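You operate a simulated robot arm through the tools that you are given. There is no shell and no other tool. Be economical: measure what you need, move in short steps, check, and stop when the job is done.

You are at the controls of a simulated robot arm. One attempt, no reset.

TASK
Stop the stacker, set 4 trays and Empty, then switch it off.
Fine: black button first, red switch last.

Only the result counts: the job must be done as asked and must still hold three seconds after the hand-in. Knocking over, shifting, dropping, spilling or breaking anything else fails it.

THE ROBOT
A 7-joint arm with a two-finger parallel gripper, fixed in place. Base frame: the origin is at the foot of the arm, x ahead of it, y to its left, z up. Readings come in cm, degrees, newtons and seconds.
With the tool pointing down near the work surface it reaches from about 20 to 58 cm from the base axis. Its first joint turns from -66.0 to 66.0 degrees. Payload 1.57 kg.
Tool frame: the origin (TCP) lies between the finger pads and is the grasp point; the fingertips stand 3 cm ahead of it; z points along the fingers, y is the line along which they close. Largest opening 11 cm; finger width 2.4, thickness 1.2; the body of the gripper, 4.8 by 11.2 cm, starts 7.8 cm behind the TCP.
Orientation is told as [roll, pitch, yaw] about the base's x, y, z axes, in that order, counted from this pose: with the fingers straight down and closing along the base's y, the tool's x points along the base's -x, its y along +y and its z along -z.

THE INTERFACE
- The arm moves only by the tool servo_tool. Its argument "deltas" is a list that holds one entry, the list of rows, each a list of 7 numbers: the shift along the tool's x, y, z in cm, then the turn, a rotation vector about the tool's x, y, z in degrees, then the gripper command, from -1 (fully open) to 1 (shut), values between in proportion. In form: [[[tx, ty, tz, wx, wy, wz, claw], ...]]. A call has 1 to 10 rows; each row shifts and turns the commanded pose from where the row before left it, along the tool's axes as they then stand. Rows are played at 5 a second. More than 5 cm and 8.6 degrees between two rows, or a gripper value outside its range, and nothing of the call is played. Where a pose cannot be reached the arm comes as near as it can. A force on the tool above 50 N (or 10 N above the force at the start of the call, whichever is more), or a blocked arm, ends the call early, and 0.2 s more pass. The fingers move at their own pace (about 10.8 cm/s each) and stop on an object; they squeeze with about 38 N. The grip force told is the motor's: it shows also when the fingers shut on nothing. Time passes only in rows, and 0.2 s behind the last, so rows that do not move let the fingers close. The reply holds the time, the measured pose of the TCP, the force on the tool along the base axes, the opening and the grip force, in the units named above and with some noise, with the torque about the TCP (base axes, N m) and any sound that the robot's microphone picked up, and new pictures: "pictures" is both (left out), scene, wrist or none.
- Cameras (640 x 400 px; columns grow to the right, rows downward): "scene" is fixed at [16.2, -39.3, 139.49]; the picture's right is [0.79, -0.61, 0.00], its down [-0.40, -0.52, -0.75] and it looks along [0.46, 0.60, -0.66] (base axes); focal length 323 px, centre (320, 200). "wrist" rides on the gripper at [7, 1.6, -14.1] in the tool frame; the picture's right is [-0.23, 0.97, 0.00], its down [-0.86, -0.20, -0.48] and it looks along [-0.47, -0.11, 0.88] (tool axes); focal length 222 px, centre (320, 200).
- point_at(camera, pixels): for up to 12 pixels [column, row] of the newest picture of that camera ("zoom" is the newest enlarged one), the place [x, y, z] in the base frame of the surface seen there, good to about 0.2 cm. The clock stands still meanwhile.
- enlarge(camera, box): a new picture of the part [left, top, right, bottom] of that camera's present view, enlarged. The clock stands still meanwhile.
- job_done(): hands the job in; it is judged then, once.

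Keep the steps short. Do not move on a guess: measure, check each grasp and each placing, and mend mistakes. In all there are 80 turns and 200 pictures (those below and enlarged ones count). Leave the gripper open and the arm clear of the work at the hand-in unless told otherwise, and finish with a single line.

The tools are called after "Request:" as a command line: name --argument value ..., lists and objects as JSON in quotes. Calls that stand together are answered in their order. servo_tool: Moves the arm, as the interface text tells. Its arguments: {"type":"object","properties":{"deltas":{"type":"array","items":{"type":"array","items":{"type":"array","items":{"type":"number"}}}},"pictures":{"type":"string","enum":["both","scene","wrist","none"]}},"required":["deltas"]} The other tools are called the same way: point_at (camera, pixels) gives the place of the surface under pixels of a picture; enlarge (camera, box) takes an enlarged picture of a part of a camera's view; job_done () hands the job in.

At the start:

```text
time_s: 0.0
tcp_pos: [41.73, 8.18, 102.43]
tool_rot: [0.0, 0.1, 0.0]
ft_force: [-0.3, 0.1, 0.5]
moment: [0.02, 0.02, 0.02]
opening: 10.98
grasp_force: 0.1
```

scene: 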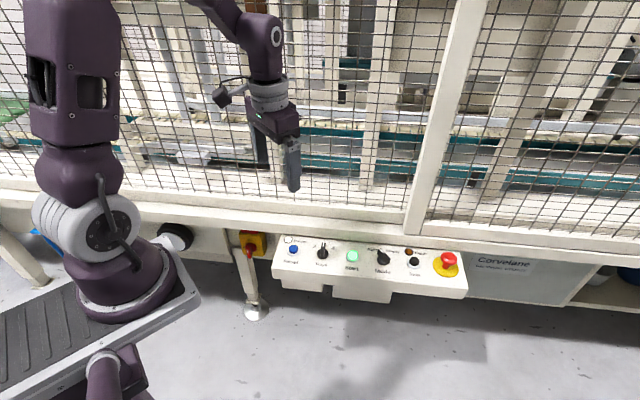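
wrist: 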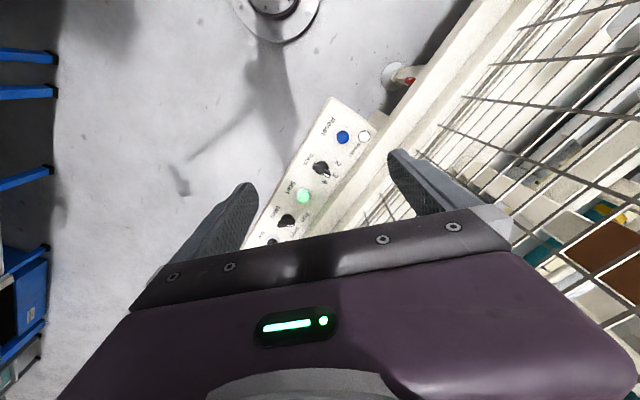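

I see a control panel in the scene picture around (275-465, 235-300). I enlarge it to read the labels, and the red/yellow switch at (250, 243).

Request:
enlarge --camera "scene" --box '[270, 225, 370, 287]'

Request:
enlarge --camera "scene" --box '[365, 230, 475, 300]'

Request:
enlarge --camera "scene" --box '[210, 215, 290, 265]'

Request:
point_at --camera "scene" --pixels '[[293, 250], [322, 254], [352, 257], [383, 260], [414, 262], [446, 262], [249, 246], [278, 270], [460, 290], [290, 239], [409, 251]]'

```text
6.40 times, centred on (320, 256) of scene
```

zoom: 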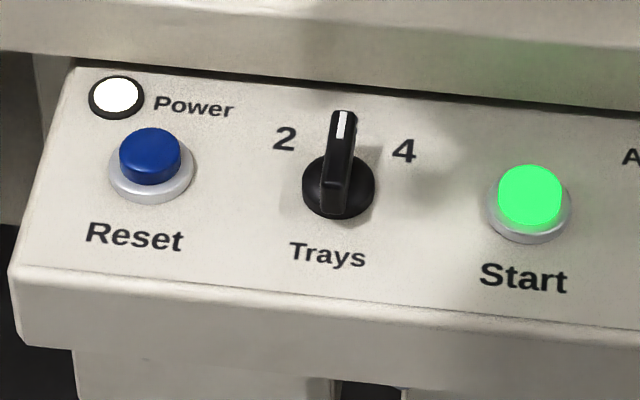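

```text
5.71 times, centred on (420, 265) of scene
```

zoom: 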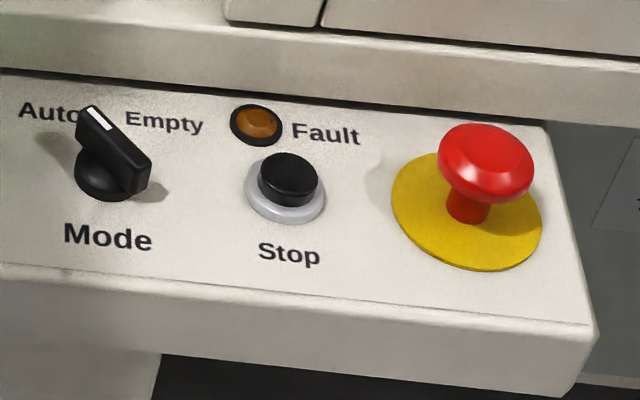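

```text
8.00 times, centred on (250, 240) of scene
```

zoom: 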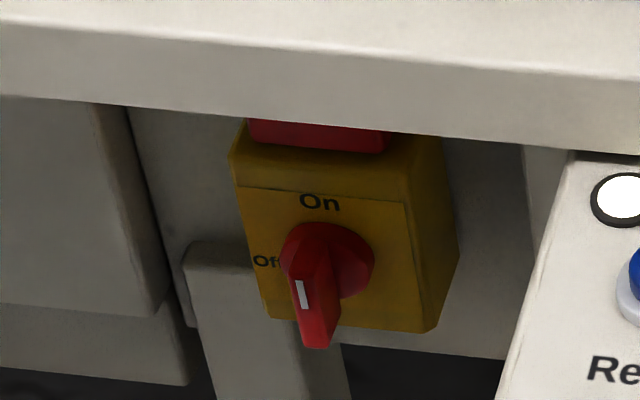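

```text
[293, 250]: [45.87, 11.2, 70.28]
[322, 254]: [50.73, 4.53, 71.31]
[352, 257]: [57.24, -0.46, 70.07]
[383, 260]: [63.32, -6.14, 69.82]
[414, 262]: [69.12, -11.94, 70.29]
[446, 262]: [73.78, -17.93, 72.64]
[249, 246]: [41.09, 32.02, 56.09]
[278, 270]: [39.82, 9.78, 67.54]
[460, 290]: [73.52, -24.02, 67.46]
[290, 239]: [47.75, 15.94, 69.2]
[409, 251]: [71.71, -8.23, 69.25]
```

The knobs and main switch need exact geometry. I take a close zoom of each knob in turn and measure it, starting with Trays at (322, 252).

Request:
enlarge --camera "scene" --box '[306, 240, 338, 260]'

Request:
enlarge --camera "wrist" --box '[240, 90, 400, 190]'

Request:
point_at --camera "scene" --pixels '[[305, 262], [340, 265], [306, 245], [338, 248], [440, 285], [395, 275], [400, 262], [280, 262]]'

```text
16.00 times, centred on (322, 250) of scene
```

zoom: 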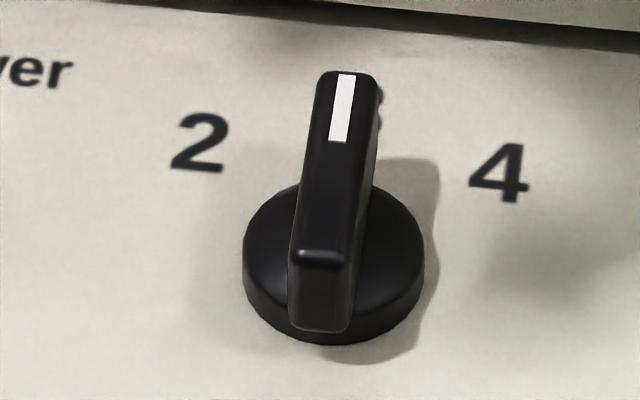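

```text
4.00 times, centred on (320, 140) of wrist
```

zoom: 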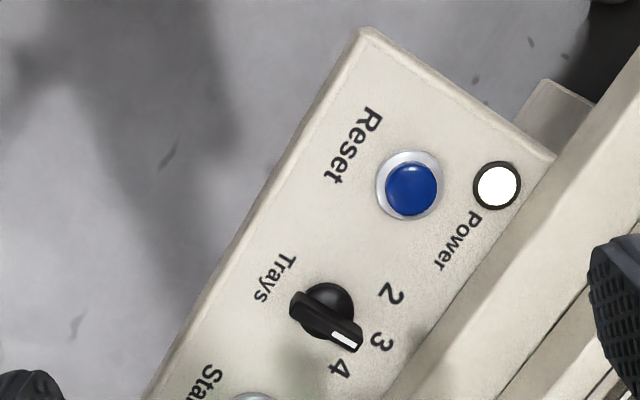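

```text
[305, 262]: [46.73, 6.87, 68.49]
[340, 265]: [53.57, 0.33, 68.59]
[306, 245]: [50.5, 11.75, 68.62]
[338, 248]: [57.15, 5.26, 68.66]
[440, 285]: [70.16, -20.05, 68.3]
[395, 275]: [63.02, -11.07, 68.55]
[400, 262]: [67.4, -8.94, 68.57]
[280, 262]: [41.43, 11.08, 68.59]
```

Panel top is flat at z≈68.6. Trays stands at 3, and 4 lies clockwise. Now the Mode knob close up, plus the beam behind the panel for clearance.

Request:
enlarge --camera "scene" --box '[365, 245, 405, 270]'

Request:
point_at --camera "zoom" --pixels '[[240, 120], [300, 195], [375, 280], [270, 360], [100, 160]]'

Request:
point_at --camera "scene" --pixels '[[300, 232], [300, 222], [300, 205], [400, 241], [400, 232], [400, 215], [414, 230], [440, 243], [450, 225], [300, 190], [350, 190]]'

```text
16.00 times, centred on (385, 258) of scene
```

zoom: 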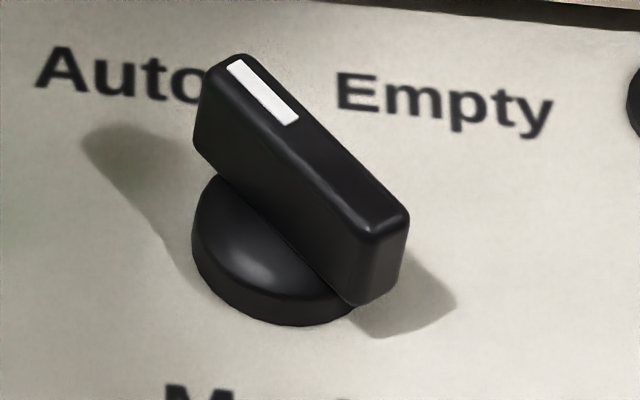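

```text
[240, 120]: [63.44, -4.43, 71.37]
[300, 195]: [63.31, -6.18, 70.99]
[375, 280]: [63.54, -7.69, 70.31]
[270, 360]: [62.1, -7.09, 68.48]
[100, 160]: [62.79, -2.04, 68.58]
```

```text
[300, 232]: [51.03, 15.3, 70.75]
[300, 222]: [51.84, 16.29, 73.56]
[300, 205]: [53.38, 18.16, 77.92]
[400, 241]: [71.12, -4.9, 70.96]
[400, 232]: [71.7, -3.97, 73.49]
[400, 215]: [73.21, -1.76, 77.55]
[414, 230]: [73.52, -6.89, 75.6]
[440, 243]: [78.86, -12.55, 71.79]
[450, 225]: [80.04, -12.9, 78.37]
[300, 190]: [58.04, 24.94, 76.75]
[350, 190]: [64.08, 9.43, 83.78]
```

Mode stands at Auto (mark toward +y), with Empty 90° clockwise. The panel runs at 45°, with the beam front about 6.4 cm behind the buttons. I'll close the gripper, yaw +45° so the fingers line up with the panel, and begin moving toward Stop.

Request:
servo_tool --deltas '[[[0, 0, 0, 0, 0, -7.5, 1], [0, 0, 0, 0, 0, -7.5, 1], [0, 0, 0, 0, 0, -7.5, 1], [0, 0, 0, 0, 0, -7.5, 1], [0, 0, 0, 0, 0, -7.5, 1], [0, 0, 0, 0, 0, -7.5, 1], [0, -4, 1, 0, 0, 0, 1], [0, -4, 1, 0, 0, 0, 1], [0, -4, 1, 0, 0, 0, 1], [0, -4, 1, 0, 0, 0, 1]]]'

```text
time_s: 2.2
tcp_pos: [53.06, -3.25, 98.45]
tool_rot: [0.0, 0.0, 45.2]
ft_force: [1.1, 0.2, -0.4]
moment: [0.03, 0.01, 0.04]
opening: 0.0
grasp_force: 22.1
```

scene: 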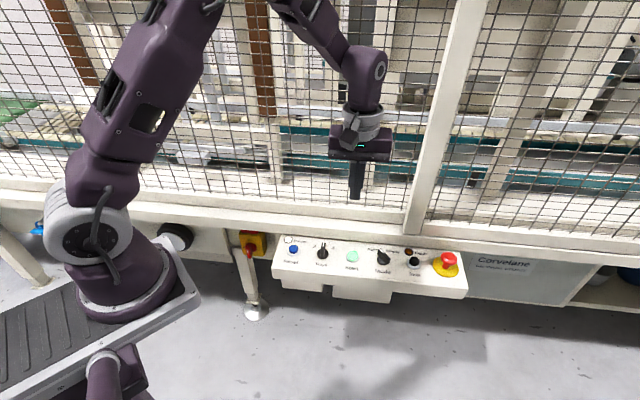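
wrist: 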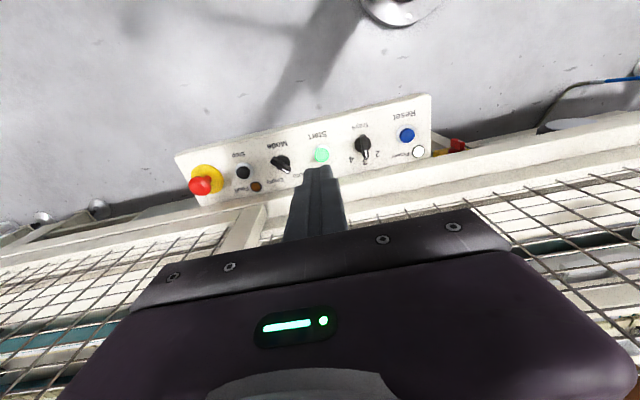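

The wrist camera now sees the whole panel. I enlarge and measure it.

Request:
enlarge --camera "wrist" --box '[180, 100, 308, 180]'

Request:
point_at --camera "wrist" --pixels '[[243, 172], [200, 185], [281, 163], [362, 144], [321, 155], [407, 135], [377, 154], [365, 162], [351, 160], [365, 156]]'

Request:
enlarge --camera "wrist" --box '[312, 100, 440, 180]'

```text
5.00 times, centred on (244, 140) of wrist
```

zoom: 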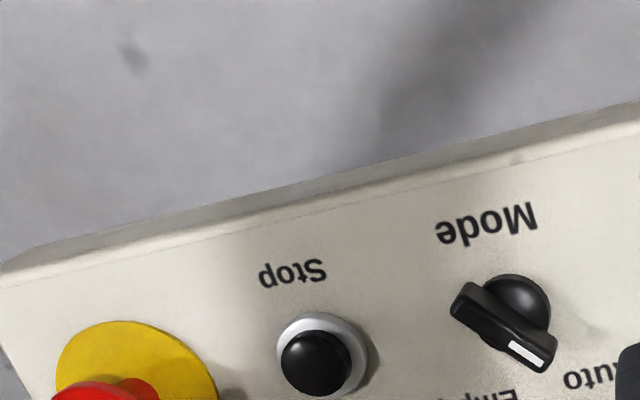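

```text
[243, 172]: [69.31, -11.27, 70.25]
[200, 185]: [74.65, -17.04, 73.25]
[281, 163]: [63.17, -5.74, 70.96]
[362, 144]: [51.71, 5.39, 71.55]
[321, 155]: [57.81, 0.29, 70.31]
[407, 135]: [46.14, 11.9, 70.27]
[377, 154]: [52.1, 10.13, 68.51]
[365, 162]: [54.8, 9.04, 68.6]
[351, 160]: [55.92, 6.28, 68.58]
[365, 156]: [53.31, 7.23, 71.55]
```

```text
5.00 times, centred on (376, 140) of wrist
```

zoom: 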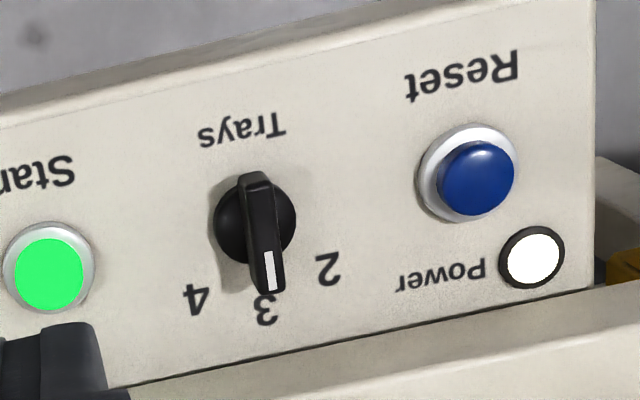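

Measure Trays knob ends on the newest zoom (trays picture), then Stop and Mode on a zoom of their own.

Request:
point_at --camera "zoom" --pixels '[[256, 177], [268, 285], [261, 225], [247, 230], [277, 222], [220, 215], [288, 215], [327, 270], [266, 308], [196, 300], [50, 275]]'

Request:
enlarge --camera "wrist" --box '[216, 140, 312, 200]'

```text
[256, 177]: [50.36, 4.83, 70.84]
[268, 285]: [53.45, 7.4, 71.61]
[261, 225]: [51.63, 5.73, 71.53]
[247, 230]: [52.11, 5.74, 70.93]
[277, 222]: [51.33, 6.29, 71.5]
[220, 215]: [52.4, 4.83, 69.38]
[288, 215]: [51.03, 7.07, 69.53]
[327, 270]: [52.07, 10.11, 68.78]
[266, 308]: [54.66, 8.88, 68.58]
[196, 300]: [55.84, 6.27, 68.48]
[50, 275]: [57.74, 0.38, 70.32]
```

```text
6.67 times, centred on (264, 170) of wrist
```

zoom: 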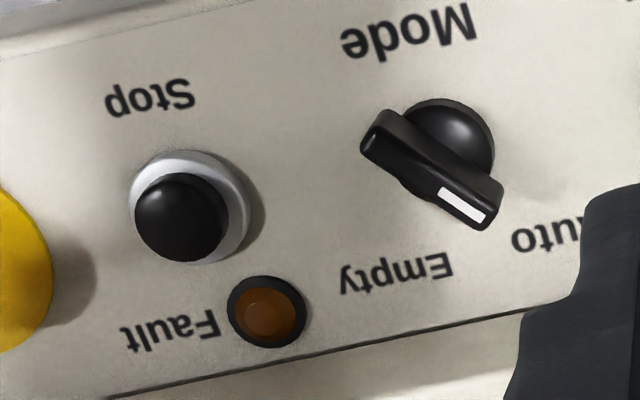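

Request:
point_at --camera "zoom" --pixels '[[180, 216], [140, 216], [222, 216], [180, 256], [180, 178], [372, 143], [486, 222], [430, 180], [395, 265], [550, 235], [480, 140]]'

```text
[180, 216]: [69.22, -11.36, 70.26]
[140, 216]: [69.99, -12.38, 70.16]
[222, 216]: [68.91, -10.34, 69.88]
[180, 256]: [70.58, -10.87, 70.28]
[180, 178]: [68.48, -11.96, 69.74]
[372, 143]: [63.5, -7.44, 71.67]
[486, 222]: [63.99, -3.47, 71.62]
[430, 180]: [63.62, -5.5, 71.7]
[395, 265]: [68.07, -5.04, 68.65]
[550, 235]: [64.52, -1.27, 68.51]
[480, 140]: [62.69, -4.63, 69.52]
```

Stop is centred at (69.4, -11.4), top z 70.3. I move above it, keeping the fingertips well above the panel.

Request:
servo_tool --deltas '[[[-1.15, -3.46, 1.5, 0, 0, 0, 1], [-1.15, -3.46, 1.5, 0, 0, 0, 1], [-1.15, -3.46, 1.5, 0, 0, 0, 1], [-1.15, -3.46, 1.5, 0, 0, 0, 1], [-1.16, -3.46, 1.5, 0, 0, 0, 1], [0, 0, 3, 0, 0, 0, 1], [0, 0, 3, 0, 0, 0, 1], [0, 0, 3, 0, 0, 0, 1], [0, 0, 0, 0, 0, 0, 1]]]'

```text
time_s: 4.2
tcp_pos: [68.5, -11.01, 82.41]
tool_rot: [0.0, -0.1, 45.0]
ft_force: [0.6, -0.2, 0.4]
moment: [0.02, -0.01, 0.0]
opening: 0.0
grasp_force: 21.0
out of reach, approached as far as the arm can: row 5
```

scene: 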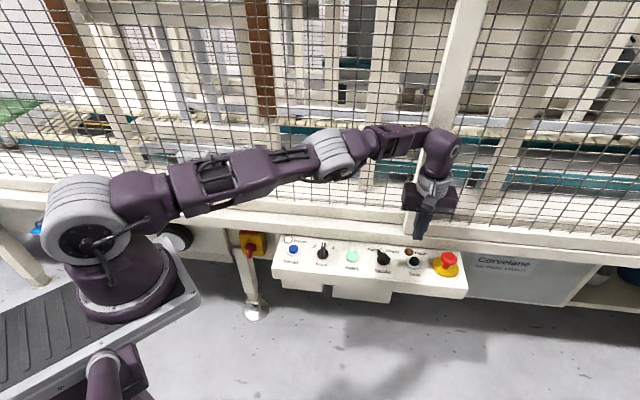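
wrist: 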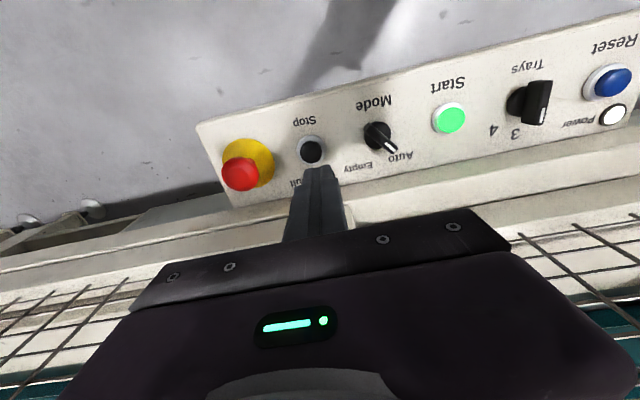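

Reach was limited at the higher height; the tool is at (68.5, -11.0, 82.4). I go lower by 4.5 and shift toward (69.4, -11.4).

Request:
servo_tool --deltas '[[[0, 0, 1.5, 0, 0, 0, 1], [0, 0, 1.5, 0, 0, 0, 1], [0, 0, 1.5, 0, 0, 0, 1], [-0.35, -0.9, 0, 0, 0, 0, 1], [0, 0, 0, 0, 0, 0, 1]]]' --pictures "none"

```text
time_s: 5.4
tcp_pos: [68.17, -10.84, 77.86]
tool_rot: [0.0, 0.1, 45.0]
ft_force: [-0.7, -0.1, -0.3]
moment: [-0.01, 0.03, 0.01]
opening: 0.0
grasp_force: 20.9
out of reach, approached as far as the arm can: row 3, 4
```

Straight down it can't reach Stop. I tilt 20° about tool x so the fingers lean along the panel toward +x/-y, which pulls the wrist back toward the base.

Request:
servo_tool --deltas '[[[0, 0, 0, 6.7, 0, 0, 1], [0, 0, 0, 6.7, 0, 0, 1], [0, 0, 0, 6.6, 0, 0, 1], [0, 0, 0, 0, 0, 0, 1]]]' --pictures "none"

```text
time_s: 6.4
tcp_pos: [68.21, -10.79, 78.0]
tool_rot: [-20.1, -0.1, 45.1]
ft_force: [-0.6, 0.1, 0.3]
moment: [-0.01, 0.02, 0.0]
opening: 0.0
grasp_force: 21.6
```

Tilt reached. I approach to TCP (69.1, -11.1, 75), about 1.5 cm above contact.

Request:
servo_tool --deltas '[[[-0.2, 0.11, 1.5, 0, 0, 0, 1], [-0.21, 0.12, 1.61, 0, 0, 0, 1], [0, 0, 0, 0, 0, 0, 1]]]'

Request:
enlarge --camera "scene" --box '[370, 220, 466, 280]'

```text
time_s: 7.2
tcp_pos: [69.16, -11.06, 74.97]
tool_rot: [-20.1, -0.1, 45.0]
ft_force: [-0.7, -0.4, 0.3]
moment: [0.0, 0.01, 0.01]
opening: 0.0
grasp_force: 21.0
```

scene: 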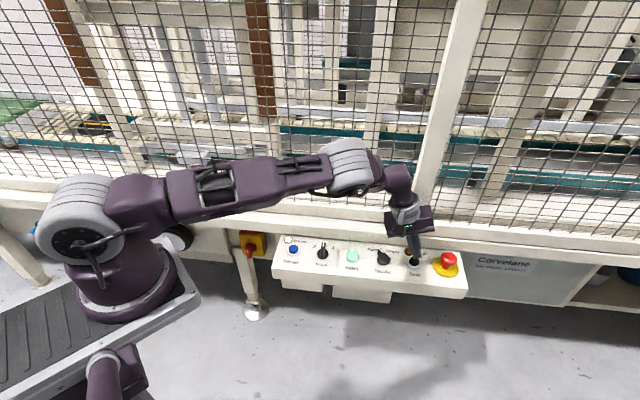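
wrist: 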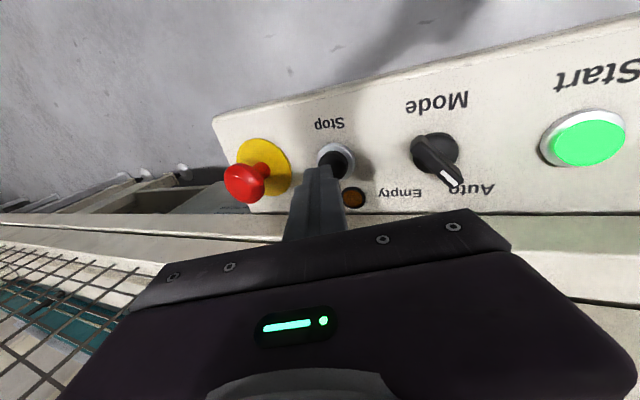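

```text
6.67 times, centred on (418, 250) of scene
```

zoom: 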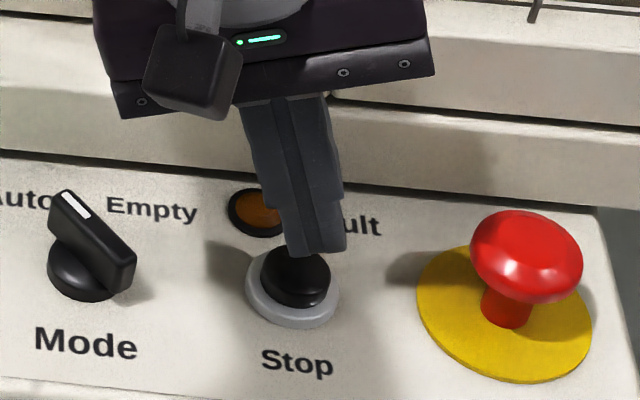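

Well placed over Stop. I press straight down in small steps, watching the force.

Request:
servo_tool --deltas '[[[0, 0.137, 0.376, 0, 0, 0, 1], [0, 0.137, 0.376, 0, 0, 0, 1], [0, 0.103, 0.282, 0, 0, 0, 1], [0, 0.068, 0.188, 0, 0, 0, 1], [0, 0.068, 0.188, 0, 0, 0, 1], [0, 0, 0, 0, 0, 0, 1]]]'

Request:
enlarge --camera "scene" --box '[370, 220, 466, 280]'

```text
time_s: 8.6
tcp_pos: [69.22, -11.17, 73.42]
tool_rot: [-20.1, -0.1, 45.1]
ft_force: [-0.2, 0.1, -0.2]
moment: [0.0, 0.02, -0.01]
opening: 0.01
grasp_force: 21.4
```

scene: 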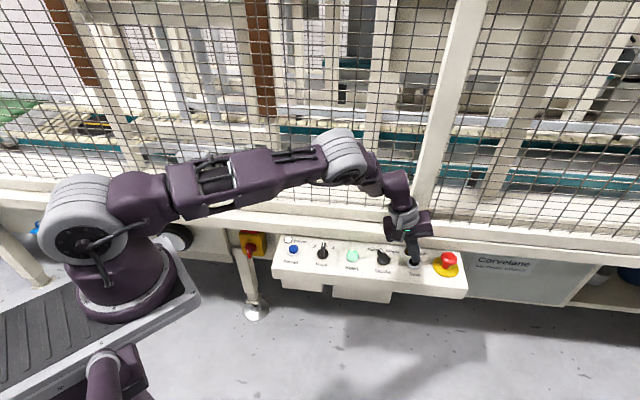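
wrist: 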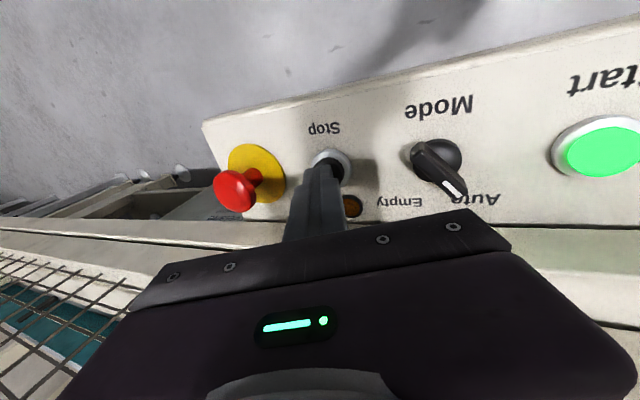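

```text
6.67 times, centred on (418, 250) of scene
```

zoom: 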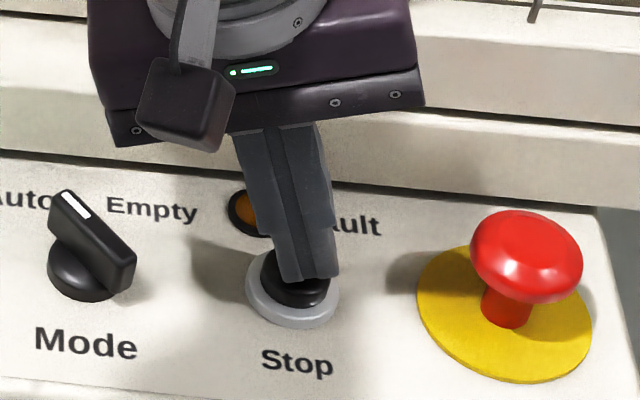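

No force yet, just at the surface. I continue down in 0.15 cm steps.

Request:
servo_tool --deltas '[[[0, 0.051, 0.141, 0, 0, 0, 1], [0, 0.051, 0.141, 0, 0, 0, 1], [0, 0.051, 0.141, 0, 0, 0, 1], [0, 0, 0, 0, 0, 0, 1]]]' --pictures "none"

```text
time_s: 9.6
tcp_pos: [69.16, -11.15, 73.11]
tool_rot: [-20.0, -0.1, 45.1]
ft_force: [0.5, 0.2, 2.8]
moment: [0.04, 0.0, 0.01]
opening: 0.0
grasp_force: 21.0
heard: click
```

A click and 2.8 N. I check the lamps.

Request:
servo_tool --deltas '[[[0, -0.137, -0.376, 0, 0, 0, 1], [0, -0.3, -0.8, 0, 0, 0, 1], [0, -0.5, -1.6, 0, 0, 0, 1], [0, -0.5, -2, 0, 0, 0, 1], [0, 0, 0, 0, 0, 0, 1]]]'

Request:
enlarge --camera "scene" --box '[275, 225, 467, 300]'

```text
time_s: 10.8
tcp_pos: [69.01, -10.85, 77.92]
tool_rot: [-20.0, 0.0, 45.1]
ft_force: [-0.5, -0.3, -0.1]
moment: [-0.01, -0.05, -0.02]
opening: 0.02
grasp_force: 21.0
```

scene: 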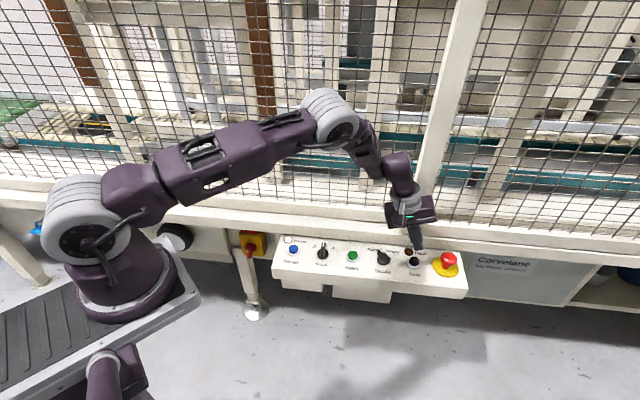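
wrist: 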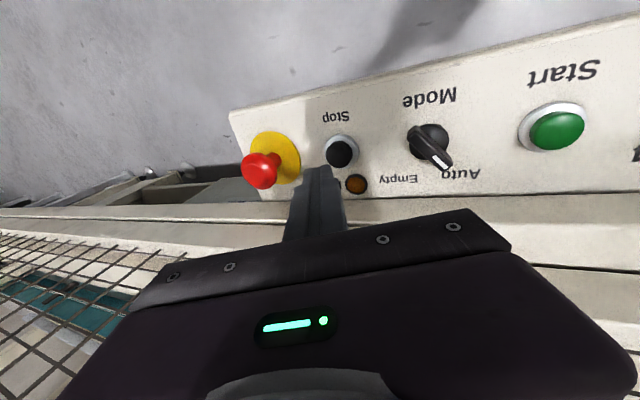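

```text
3.33 times, centred on (371, 262) of scene
```

zoom: 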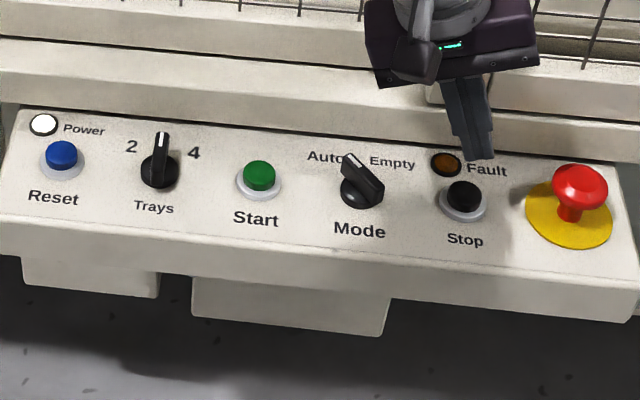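

The Start lamp went dark: stopped. Next is the Mode knob. I move left while removing the tilt, then check the pose.

Request:
servo_tool --deltas '[[[0, 2, -1.5, 0, 0, 0, 1], [0, 2, -1, -6.7, 0, 0, 1], [0, 2, 0, -6.7, 0, 0, 1], [0, 1.5, 0, -6.6, 0, 0, 0.45], [0, 0, 0, 0, 0, -8, 0.45], [0, 0, 0, 0, 0, -8, 0.45], [0, 0, 0, 0, 0, -8, 0.45], [0, 0, 0, 0, 0, -8, 0.45], [0, 0, 0, 0, 0, -8, 0.45], [0, 0, 0, 0, 0, 0, 0.45]]]'

Request:
enlarge --camera "wrist" --box '[240, 100, 400, 200]'

```text
time_s: 13.0
tcp_pos: [63.19, -5.19, 78.18]
tool_rot: [0.0, 0.0, 85.0]
ft_force: [-0.8, -0.2, 0.0]
moment: [0.02, -0.03, -0.02]
opening: 3.03
grasp_force: 0.2
```

scene: 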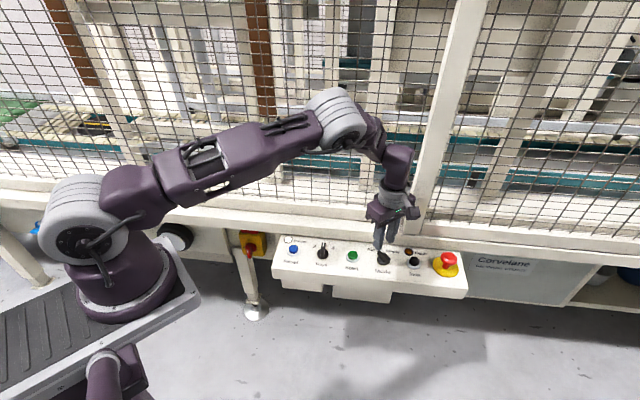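
wrist: 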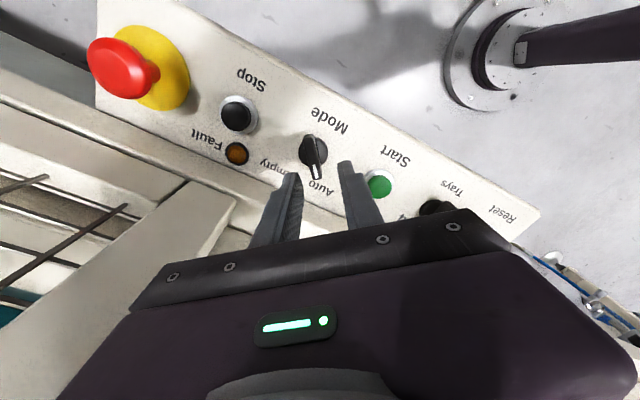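

```text
4.00 times, centred on (320, 150) of wrist
```

zoom: 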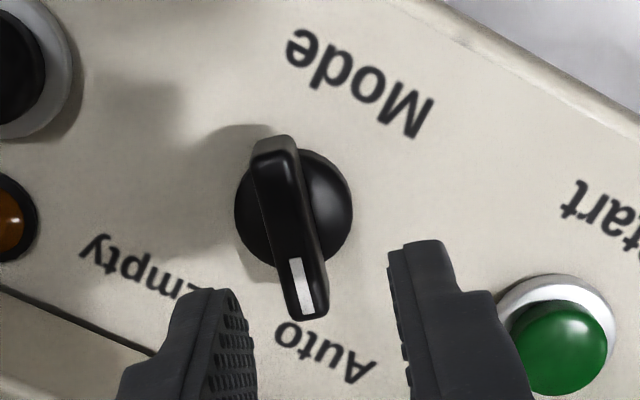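

Request:
point_at --camera "zoom" --pixels '[[274, 155], [309, 305], [288, 225], [270, 225], [308, 225], [240, 205], [350, 210], [140, 262], [330, 350], [325, 175]]'

```text
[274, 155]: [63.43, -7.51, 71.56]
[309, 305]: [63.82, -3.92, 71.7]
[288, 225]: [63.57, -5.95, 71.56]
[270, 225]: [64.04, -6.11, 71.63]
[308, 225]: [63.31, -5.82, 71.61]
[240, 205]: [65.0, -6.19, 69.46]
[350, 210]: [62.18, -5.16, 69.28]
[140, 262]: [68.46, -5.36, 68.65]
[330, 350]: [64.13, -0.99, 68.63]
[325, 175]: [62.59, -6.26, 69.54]
```

Mode knob: axis (63.6, -5.7), handle at 84°, top 71.6, disc top 69.5. I align and go down with the fingers either side (tips at z≈70.1).

Request:
servo_tool --deltas '[[[0.46, -0.47, 0, 0, 0, 1, 0.45], [0, 0, 2, 0, 0, 0, 0.45], [0, 0, 1.5, 0, 0, 0, 0.45], [0, 0, 1, 0, 0, 0, 0.45], [0, 0, 0.6, 0, 0, 0, 0.45], [0, 0, 0, 0, 0, 0, 0.45]]]'

Request:
enlarge --camera "scene" --box '[350, 220, 430, 270]'

```text
time_s: 14.4
tcp_pos: [63.82, -5.63, 73.14]
tool_rot: [0.1, -0.1, 84.2]
ft_force: [0.5, 0.6, 0.0]
moment: [0.01, -0.02, -0.02]
opening: 3.03
grasp_force: 0.0
```

scene: 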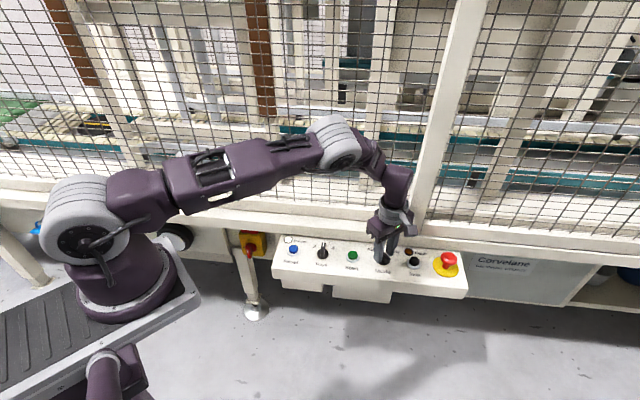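
wrist: 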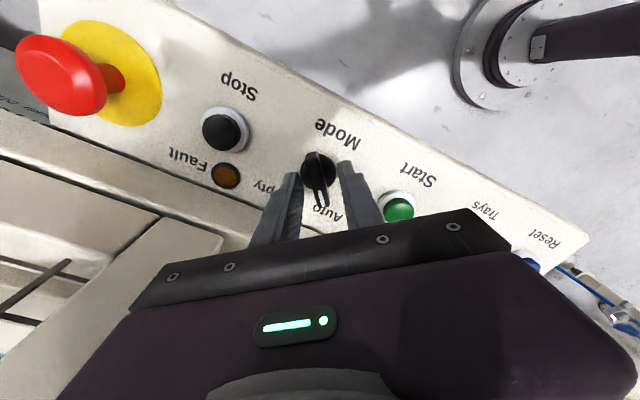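

```text
8.00 times, centred on (390, 245) of scene
```

zoom: 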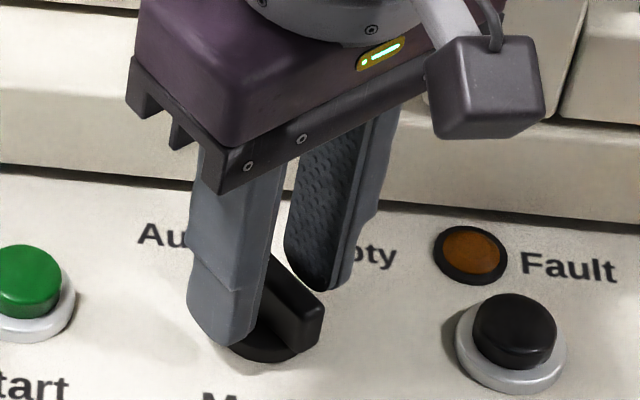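

The fingers straddle the handle. I close on it.

Request:
servo_tool --deltas '[[[0, 0.1, 0, 0, 0, 0, 0.7], [0, 0, 0, 0, 0, 0, 1], [0, 0, 0, 0, 0, 0, 1]]]' --pictures "none"

```text
time_s: 15.2
tcp_pos: [63.81, -5.63, 73.27]
tool_rot: [-0.4, -0.2, 84.0]
ft_force: [25.4, -4.0, -7.7]
moment: [0.15, -0.37, -0.06]
opening: 1.07
grasp_force: 28.6
```

The grip holds the 1.07 cm handle, but there is a 25 N side load in +x. I relieve it by shifting 0.2 cm toward +x.

Request:
servo_tool --deltas '[[[0, -0.1, 0, 0, 0, 0, 1], [0, -0.1, 0, 0, 0, 0, 1], [0, 0, 0, 0, 0, 0, 1]]]' --pictures "none"

```text
time_s: 16.0
tcp_pos: [63.75, -5.7, 73.3]
tool_rot: [0.0, 0.0, 84.0]
ft_force: [15.5, -3.5, 19.3]
moment: [0.37, -0.27, 0.02]
opening: 1.07
grasp_force: 29.1
```

Rigid clamping builds up load, so I loosen to about 1.4 cm and turn the knob with a loose fit.

Request:
servo_tool --deltas '[[[0, 0, 0, 0, 0, 0, 0.745], [0, 0, 0, 0, 0, 0, 0.745]]]' --pictures "none"

```text
time_s: 16.6
tcp_pos: [63.6, -5.69, 73.06]
tool_rot: [0.2, 0.0, 84.1]
ft_force: [1.4, -0.3, 0.3]
moment: [-0.01, -0.03, 0.05]
opening: 1.52
grasp_force: 0.4
```

Free again (opening 1.52). I turn clockwise, 40° first.

Request:
servo_tool --deltas '[[[0, 0, 0, 0, 0, 8, 0.745], [0, 0, 0, 0, 0, 8, 0.745], [0, 0, 0, 0, 0, 8, 0.745], [0, 0, 0, 0, 0, 8, 0.745], [0, 0, 0, 0, 0, 8, 0.745], [0, 0, 0, 0, 0, 0, 0.745]]]' --pictures "wrist"

```text
time_s: 18.0
tcp_pos: [63.74, -5.69, 73.24]
tool_rot: [0.0, 0.0, 43.9]
ft_force: [0.8, -0.9, 0.2]
moment: [-0.02, -0.04, 0.05]
opening: 1.59
grasp_force: 0.8
```

wrist: 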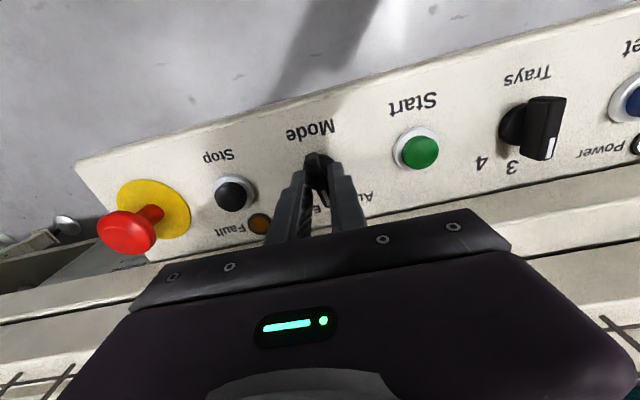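

The knob follows. I turn another 40°.

Request:
servo_tool --deltas '[[[0, 0, 0, 0, 0, 8, 0.745], [0, 0, 0, 0, 0, 8, 0.745], [0, 0, 0, 0, 0, 8, 0.745], [0, 0, 0, 0, 0, 8, 0.745], [0, 0, 0, 0, 0, 8, 0.745], [0, 0, 0, 0, 0, 0, 0.745]]]'

Request:
enlarge --camera "scene" --box '[350, 220, 430, 270]'

```text
time_s: 19.4
tcp_pos: [63.73, -5.7, 73.12]
tool_rot: [-0.1, 0.0, 3.9]
ft_force: [1.5, 1.4, 0.4]
moment: [0.0, 0.01, 0.01]
opening: 1.52
grasp_force: 1.0
```

scene: 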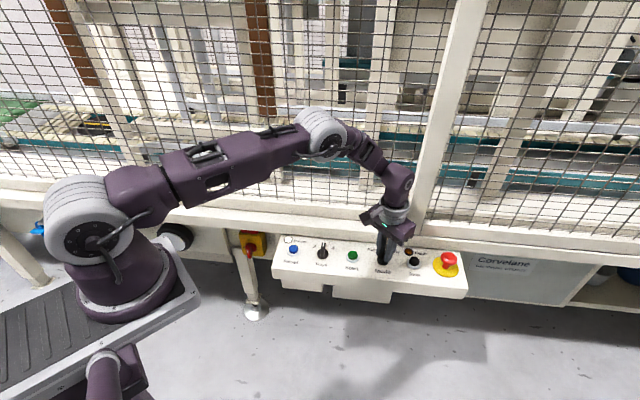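
wrist: 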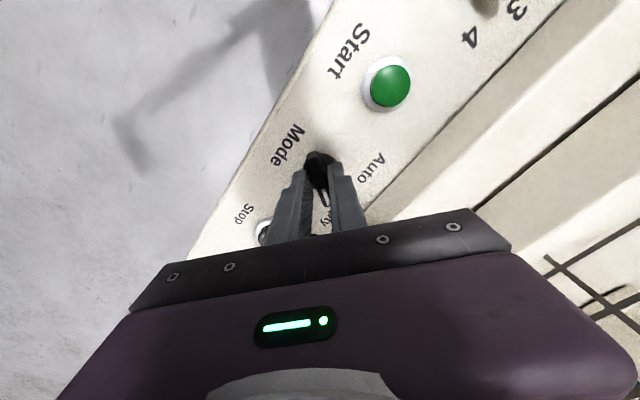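

```text
8.00 times, centred on (390, 245) of scene
```

zoom: 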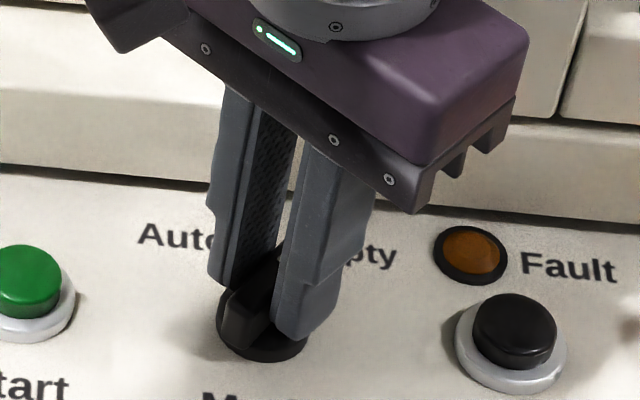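

No click yet; a lag of ~10° is expected from the loose fit. I turn another 8°.

Request:
servo_tool --deltas '[[[0, 0, 0, 0, 0, 4, 0.745], [0, 0, 0, 0, 0, 4, 0.745], [0, 0, 0, 0, 0, 0, 0.745]]]' --pictures "wrist"

Request:
enlarge --camera "wrist" --box '[272, 130, 368, 220]'

```text
time_s: 20.2
tcp_pos: [63.84, -5.8, 73.23]
tool_rot: [0.0, 0.0, -3.9]
ft_force: [-0.6, 2.3, -0.2]
moment: [-0.01, 0.04, 0.04]
opening: 1.65
grasp_force: 1.4
```

wrist: 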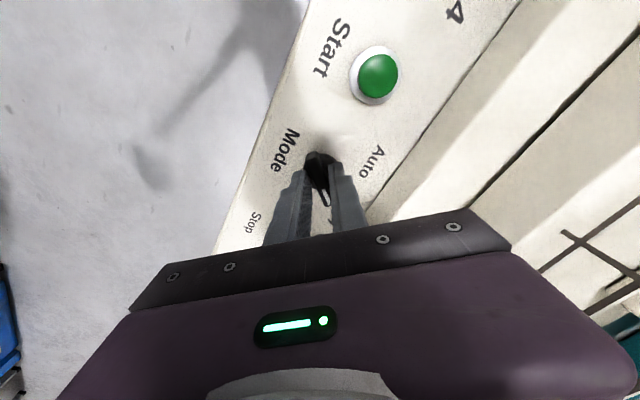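

```text
4.44 times, centred on (320, 175) of wrist
```

zoom: 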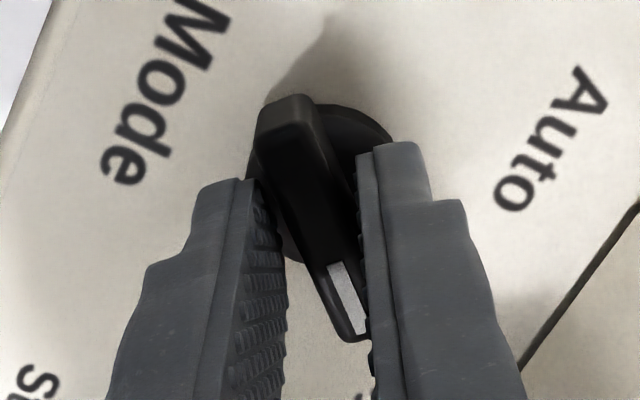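

Request:
point_at --camera "zoom" --pixels '[[292, 108], [352, 325], [285, 125], [335, 270]]'

```text
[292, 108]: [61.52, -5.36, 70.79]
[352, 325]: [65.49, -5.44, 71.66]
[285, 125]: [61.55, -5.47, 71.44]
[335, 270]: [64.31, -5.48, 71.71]
```

The handle is now at about 0°, i.e. 84° turned. I open and see whether it stays.

Request:
servo_tool --deltas '[[[0, 0, 0, 0, 0, 0, 0.45], [0, 0, 0, 0, 0, 0, 0.45], [0, 0, -2, 0, 0, 0, 0.45], [0, 0, -3, 0, 0, 0, 0.45], [0, 0, 0, 0, 0, 0, 0.45]]]'

Request:
enlarge --camera "wrist" --box '[240, 100, 400, 200]'

Request:
point_at --camera "zoom" --pixels '[[320, 150], [320, 200], [320, 250], [300, 200], [340, 200]]'

Request:
enlarge --camera "scene" --box '[350, 220, 430, 270]'

```text
time_s: 21.4
tcp_pos: [63.79, -5.59, 78.23]
tool_rot: [0.0, 0.0, -4.0]
ft_force: [0.6, 0.2, -0.4]
moment: [-0.03, 0.01, 0.03]
opening: 3.03
grasp_force: 0.0
```

scene: 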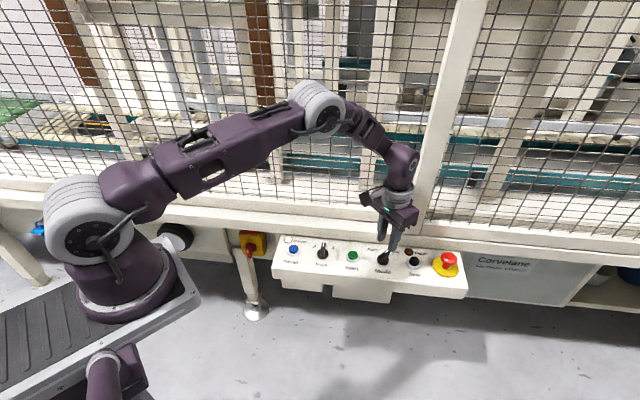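
wrist: 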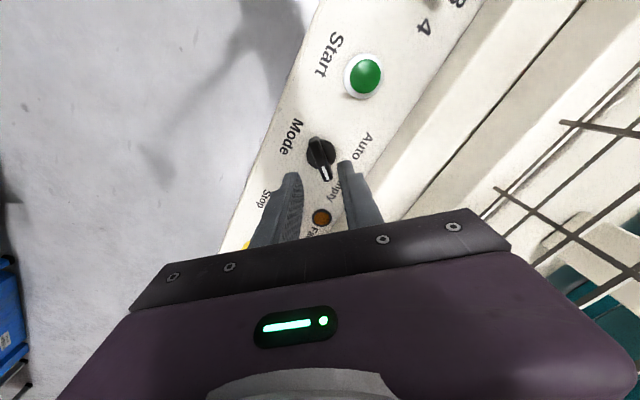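

```text
4.00 times, centred on (320, 150) of wrist
```

zoom: 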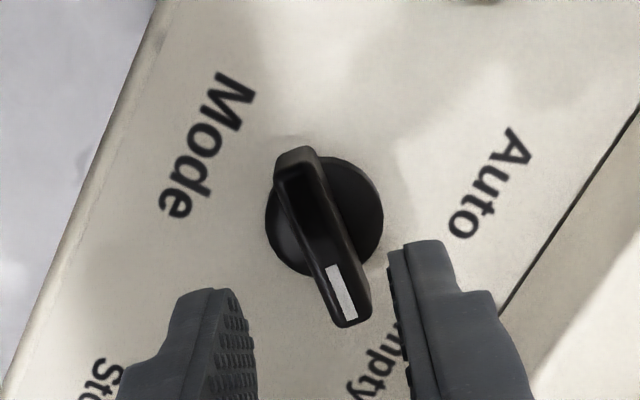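

```text
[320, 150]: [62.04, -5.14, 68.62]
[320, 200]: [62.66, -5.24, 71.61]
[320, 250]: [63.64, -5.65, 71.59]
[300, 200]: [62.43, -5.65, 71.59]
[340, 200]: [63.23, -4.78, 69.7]
```

```text
8.00 times, centred on (390, 245) of scene
```

zoom: 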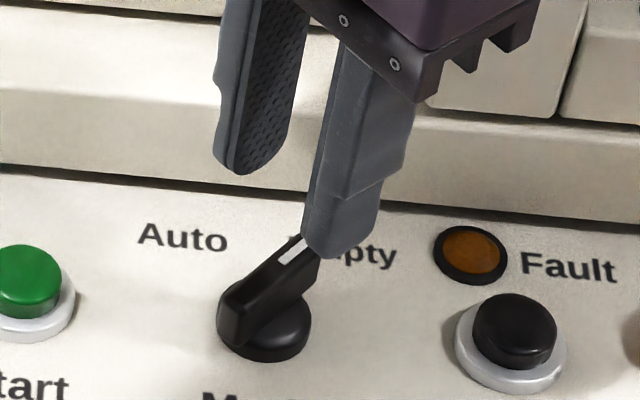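

Request:
point_at --camera "wrist" --pixels '[[314.5, 143], [326.5, 177.5], [320, 160], [334, 183]]'

```text
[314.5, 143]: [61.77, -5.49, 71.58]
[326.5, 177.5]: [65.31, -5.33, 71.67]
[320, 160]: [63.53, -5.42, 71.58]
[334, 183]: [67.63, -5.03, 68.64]
```

Mode rests at ~3° pointing at Empty (Auto was ~84°), so it holds. Next I move to the Trays knob at (51.85, 6.1) and turn the fingers to yaw 43.

Request:
servo_tool --deltas '[[[3.18, 2.7, -0.2, 0, 0, 0, 0.45], [3.18, 2.7, 0, 0, 0, 0, 0.45], [3.18, 2.7, 0, 0, 0, 0, 0.45], [3.18, 2.7, 0, 0, 0, 0, 0.45], [0, 0, 0, 0, 0, -8, 0.45], [0, 0, 0, 0, 0, -8, 0.45], [0, 0, 0, 0, 0, -8, 0.45], [0, 0, 0, 0, 0, -8, 0.45], [0, 0, 0, 0, 0, -8, 0.45], [0, 0, 0, 0, 0, -7, 0.45]]]'

Request:
enlarge --camera "wrist" --box '[240, 100, 400, 200]'

```text
time_s: 23.6
tcp_pos: [51.88, 5.84, 78.27]
tool_rot: [0.0, 0.0, 43.2]
ft_force: [-0.5, 1.7, 0.3]
moment: [-0.01, 0.01, -0.02]
opening: 3.0
grasp_force: 0.0
```

scene: 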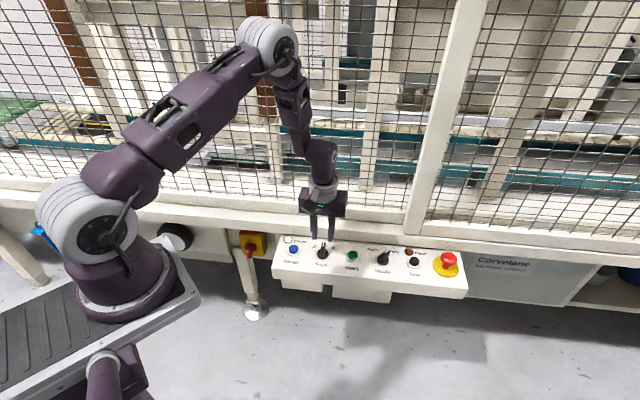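
wrist: 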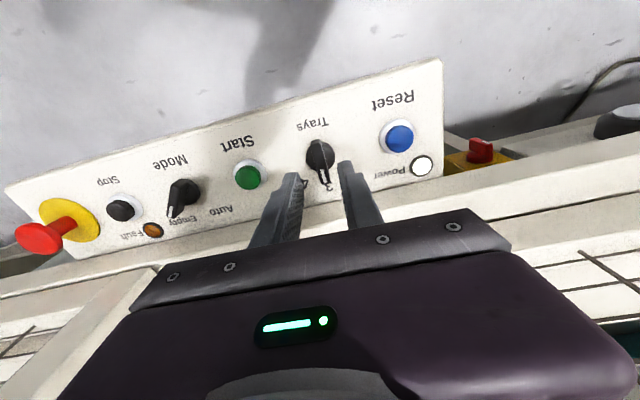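

```text
4.00 times, centred on (320, 150) of wrist
```

zoom: 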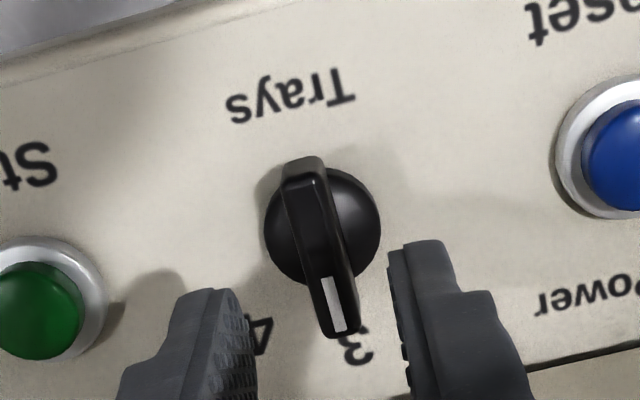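

Request:
point_at --camera "zoom" --pixels '[[304, 180], [338, 322], [321, 250], [303, 245], [337, 245], [267, 225], [378, 225]]'

Request:
enlarge --camera "wrist" --box '[130, 150, 226, 240]'

```text
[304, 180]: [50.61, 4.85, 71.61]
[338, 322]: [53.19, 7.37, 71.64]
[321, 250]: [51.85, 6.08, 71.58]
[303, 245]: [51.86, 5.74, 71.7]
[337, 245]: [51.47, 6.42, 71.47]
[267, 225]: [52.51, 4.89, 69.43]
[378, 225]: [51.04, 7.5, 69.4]
```

```text
4.44 times, centred on (178, 195) of wrist
```

zoom: 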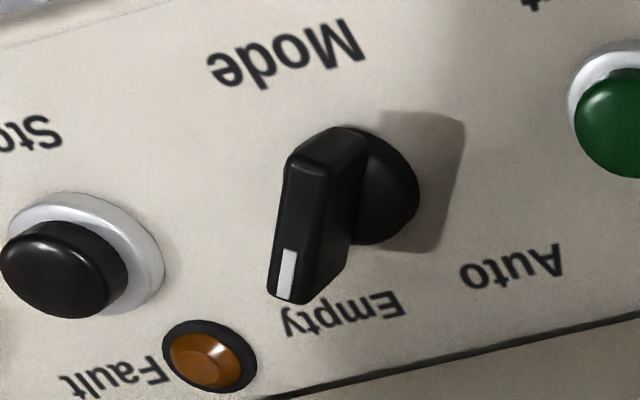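

Trays handle at 44°, centre (51.87, 6.1). I align and descend around it, then narrow to the loose fit.

Request:
servo_tool --deltas '[[[-0.15, 0.17, 0, 0, 0, 0, 0.45], [0, 0, 2, 0, 0, 0, 0.45], [0, 0, 1.5, 0, 0, 0, 0.45], [0, 0, 1, 0, 0, 0, 0.45], [0, 0, 0.6, 0, 0, 0, 0.45], [0, 0, 0, 0, 0, 0, 0.745], [0, 0, 0, 0, 0, 0, 0.745]]]'

Request:
enlarge --camera "wrist" --box '[272, 130, 368, 220]'

```text
time_s: 25.2
tcp_pos: [51.89, 6.25, 73.41]
tool_rot: [0.1, 0.0, 43.1]
ft_force: [0.4, -0.3, -0.8]
moment: [-0.01, -0.04, 0.03]
opening: 1.52
grasp_force: 0.9
```

scene: 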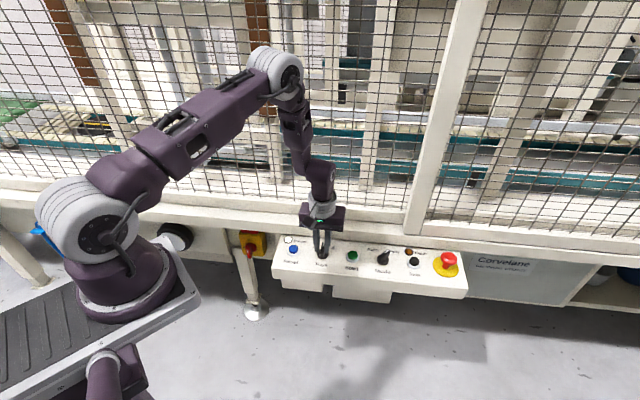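
wrist: 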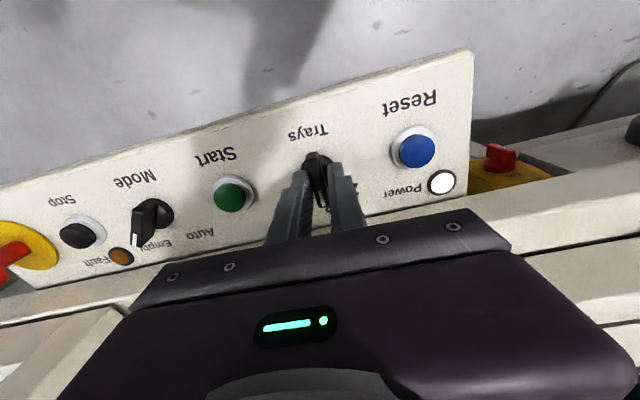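

```text
4.44 times, centred on (320, 175) of wrist
```

zoom: 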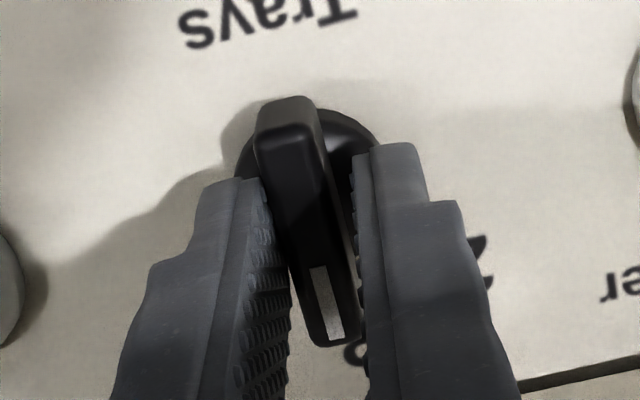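

Good straddle. I turn clockwise 40°, then look.

Request:
servo_tool --deltas '[[[0, 0, 0, 0, 0, 8, 0.745], [0, 0, 0, 0, 0, 8, 0.745], [0, 0, 0, 0, 0, 8, 0.745], [0, 0, 0, 0, 0, 8, 0.745], [0, 0, 0, 0, 0, 8, 0.745], [0, 0, 0, 0, 0, 0, 0.745]]]' --pictures "wrist"

Request:
enlarge --camera "wrist" --box '[272, 130, 368, 220]'

Request:
point_at --camera "zoom" --pixels '[[285, 125], [335, 300], [315, 225]]'

```text
time_s: 26.6
tcp_pos: [51.87, 6.17, 73.38]
tool_rot: [0.0, 0.0, 2.8]
ft_force: [0.2, -1.3, 0.1]
moment: [-0.04, -0.01, 0.04]
opening: 1.53
grasp_force: 0.1
```

wrist: 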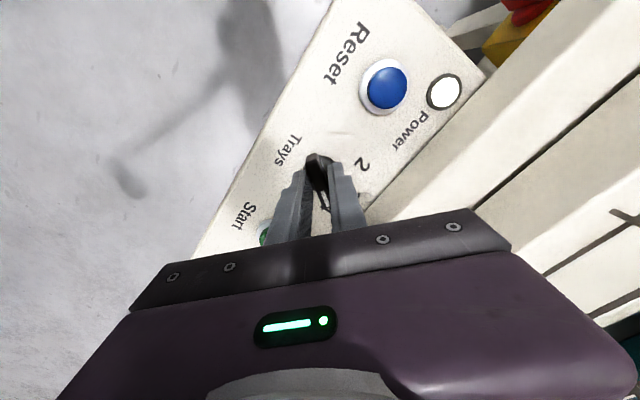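

```text
4.44 times, centred on (320, 175) of wrist
```

zoom: 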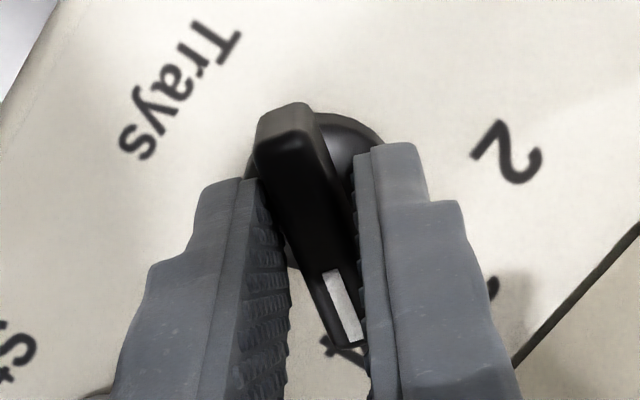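

```text
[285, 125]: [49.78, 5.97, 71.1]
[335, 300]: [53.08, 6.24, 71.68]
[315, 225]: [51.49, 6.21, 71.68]
```

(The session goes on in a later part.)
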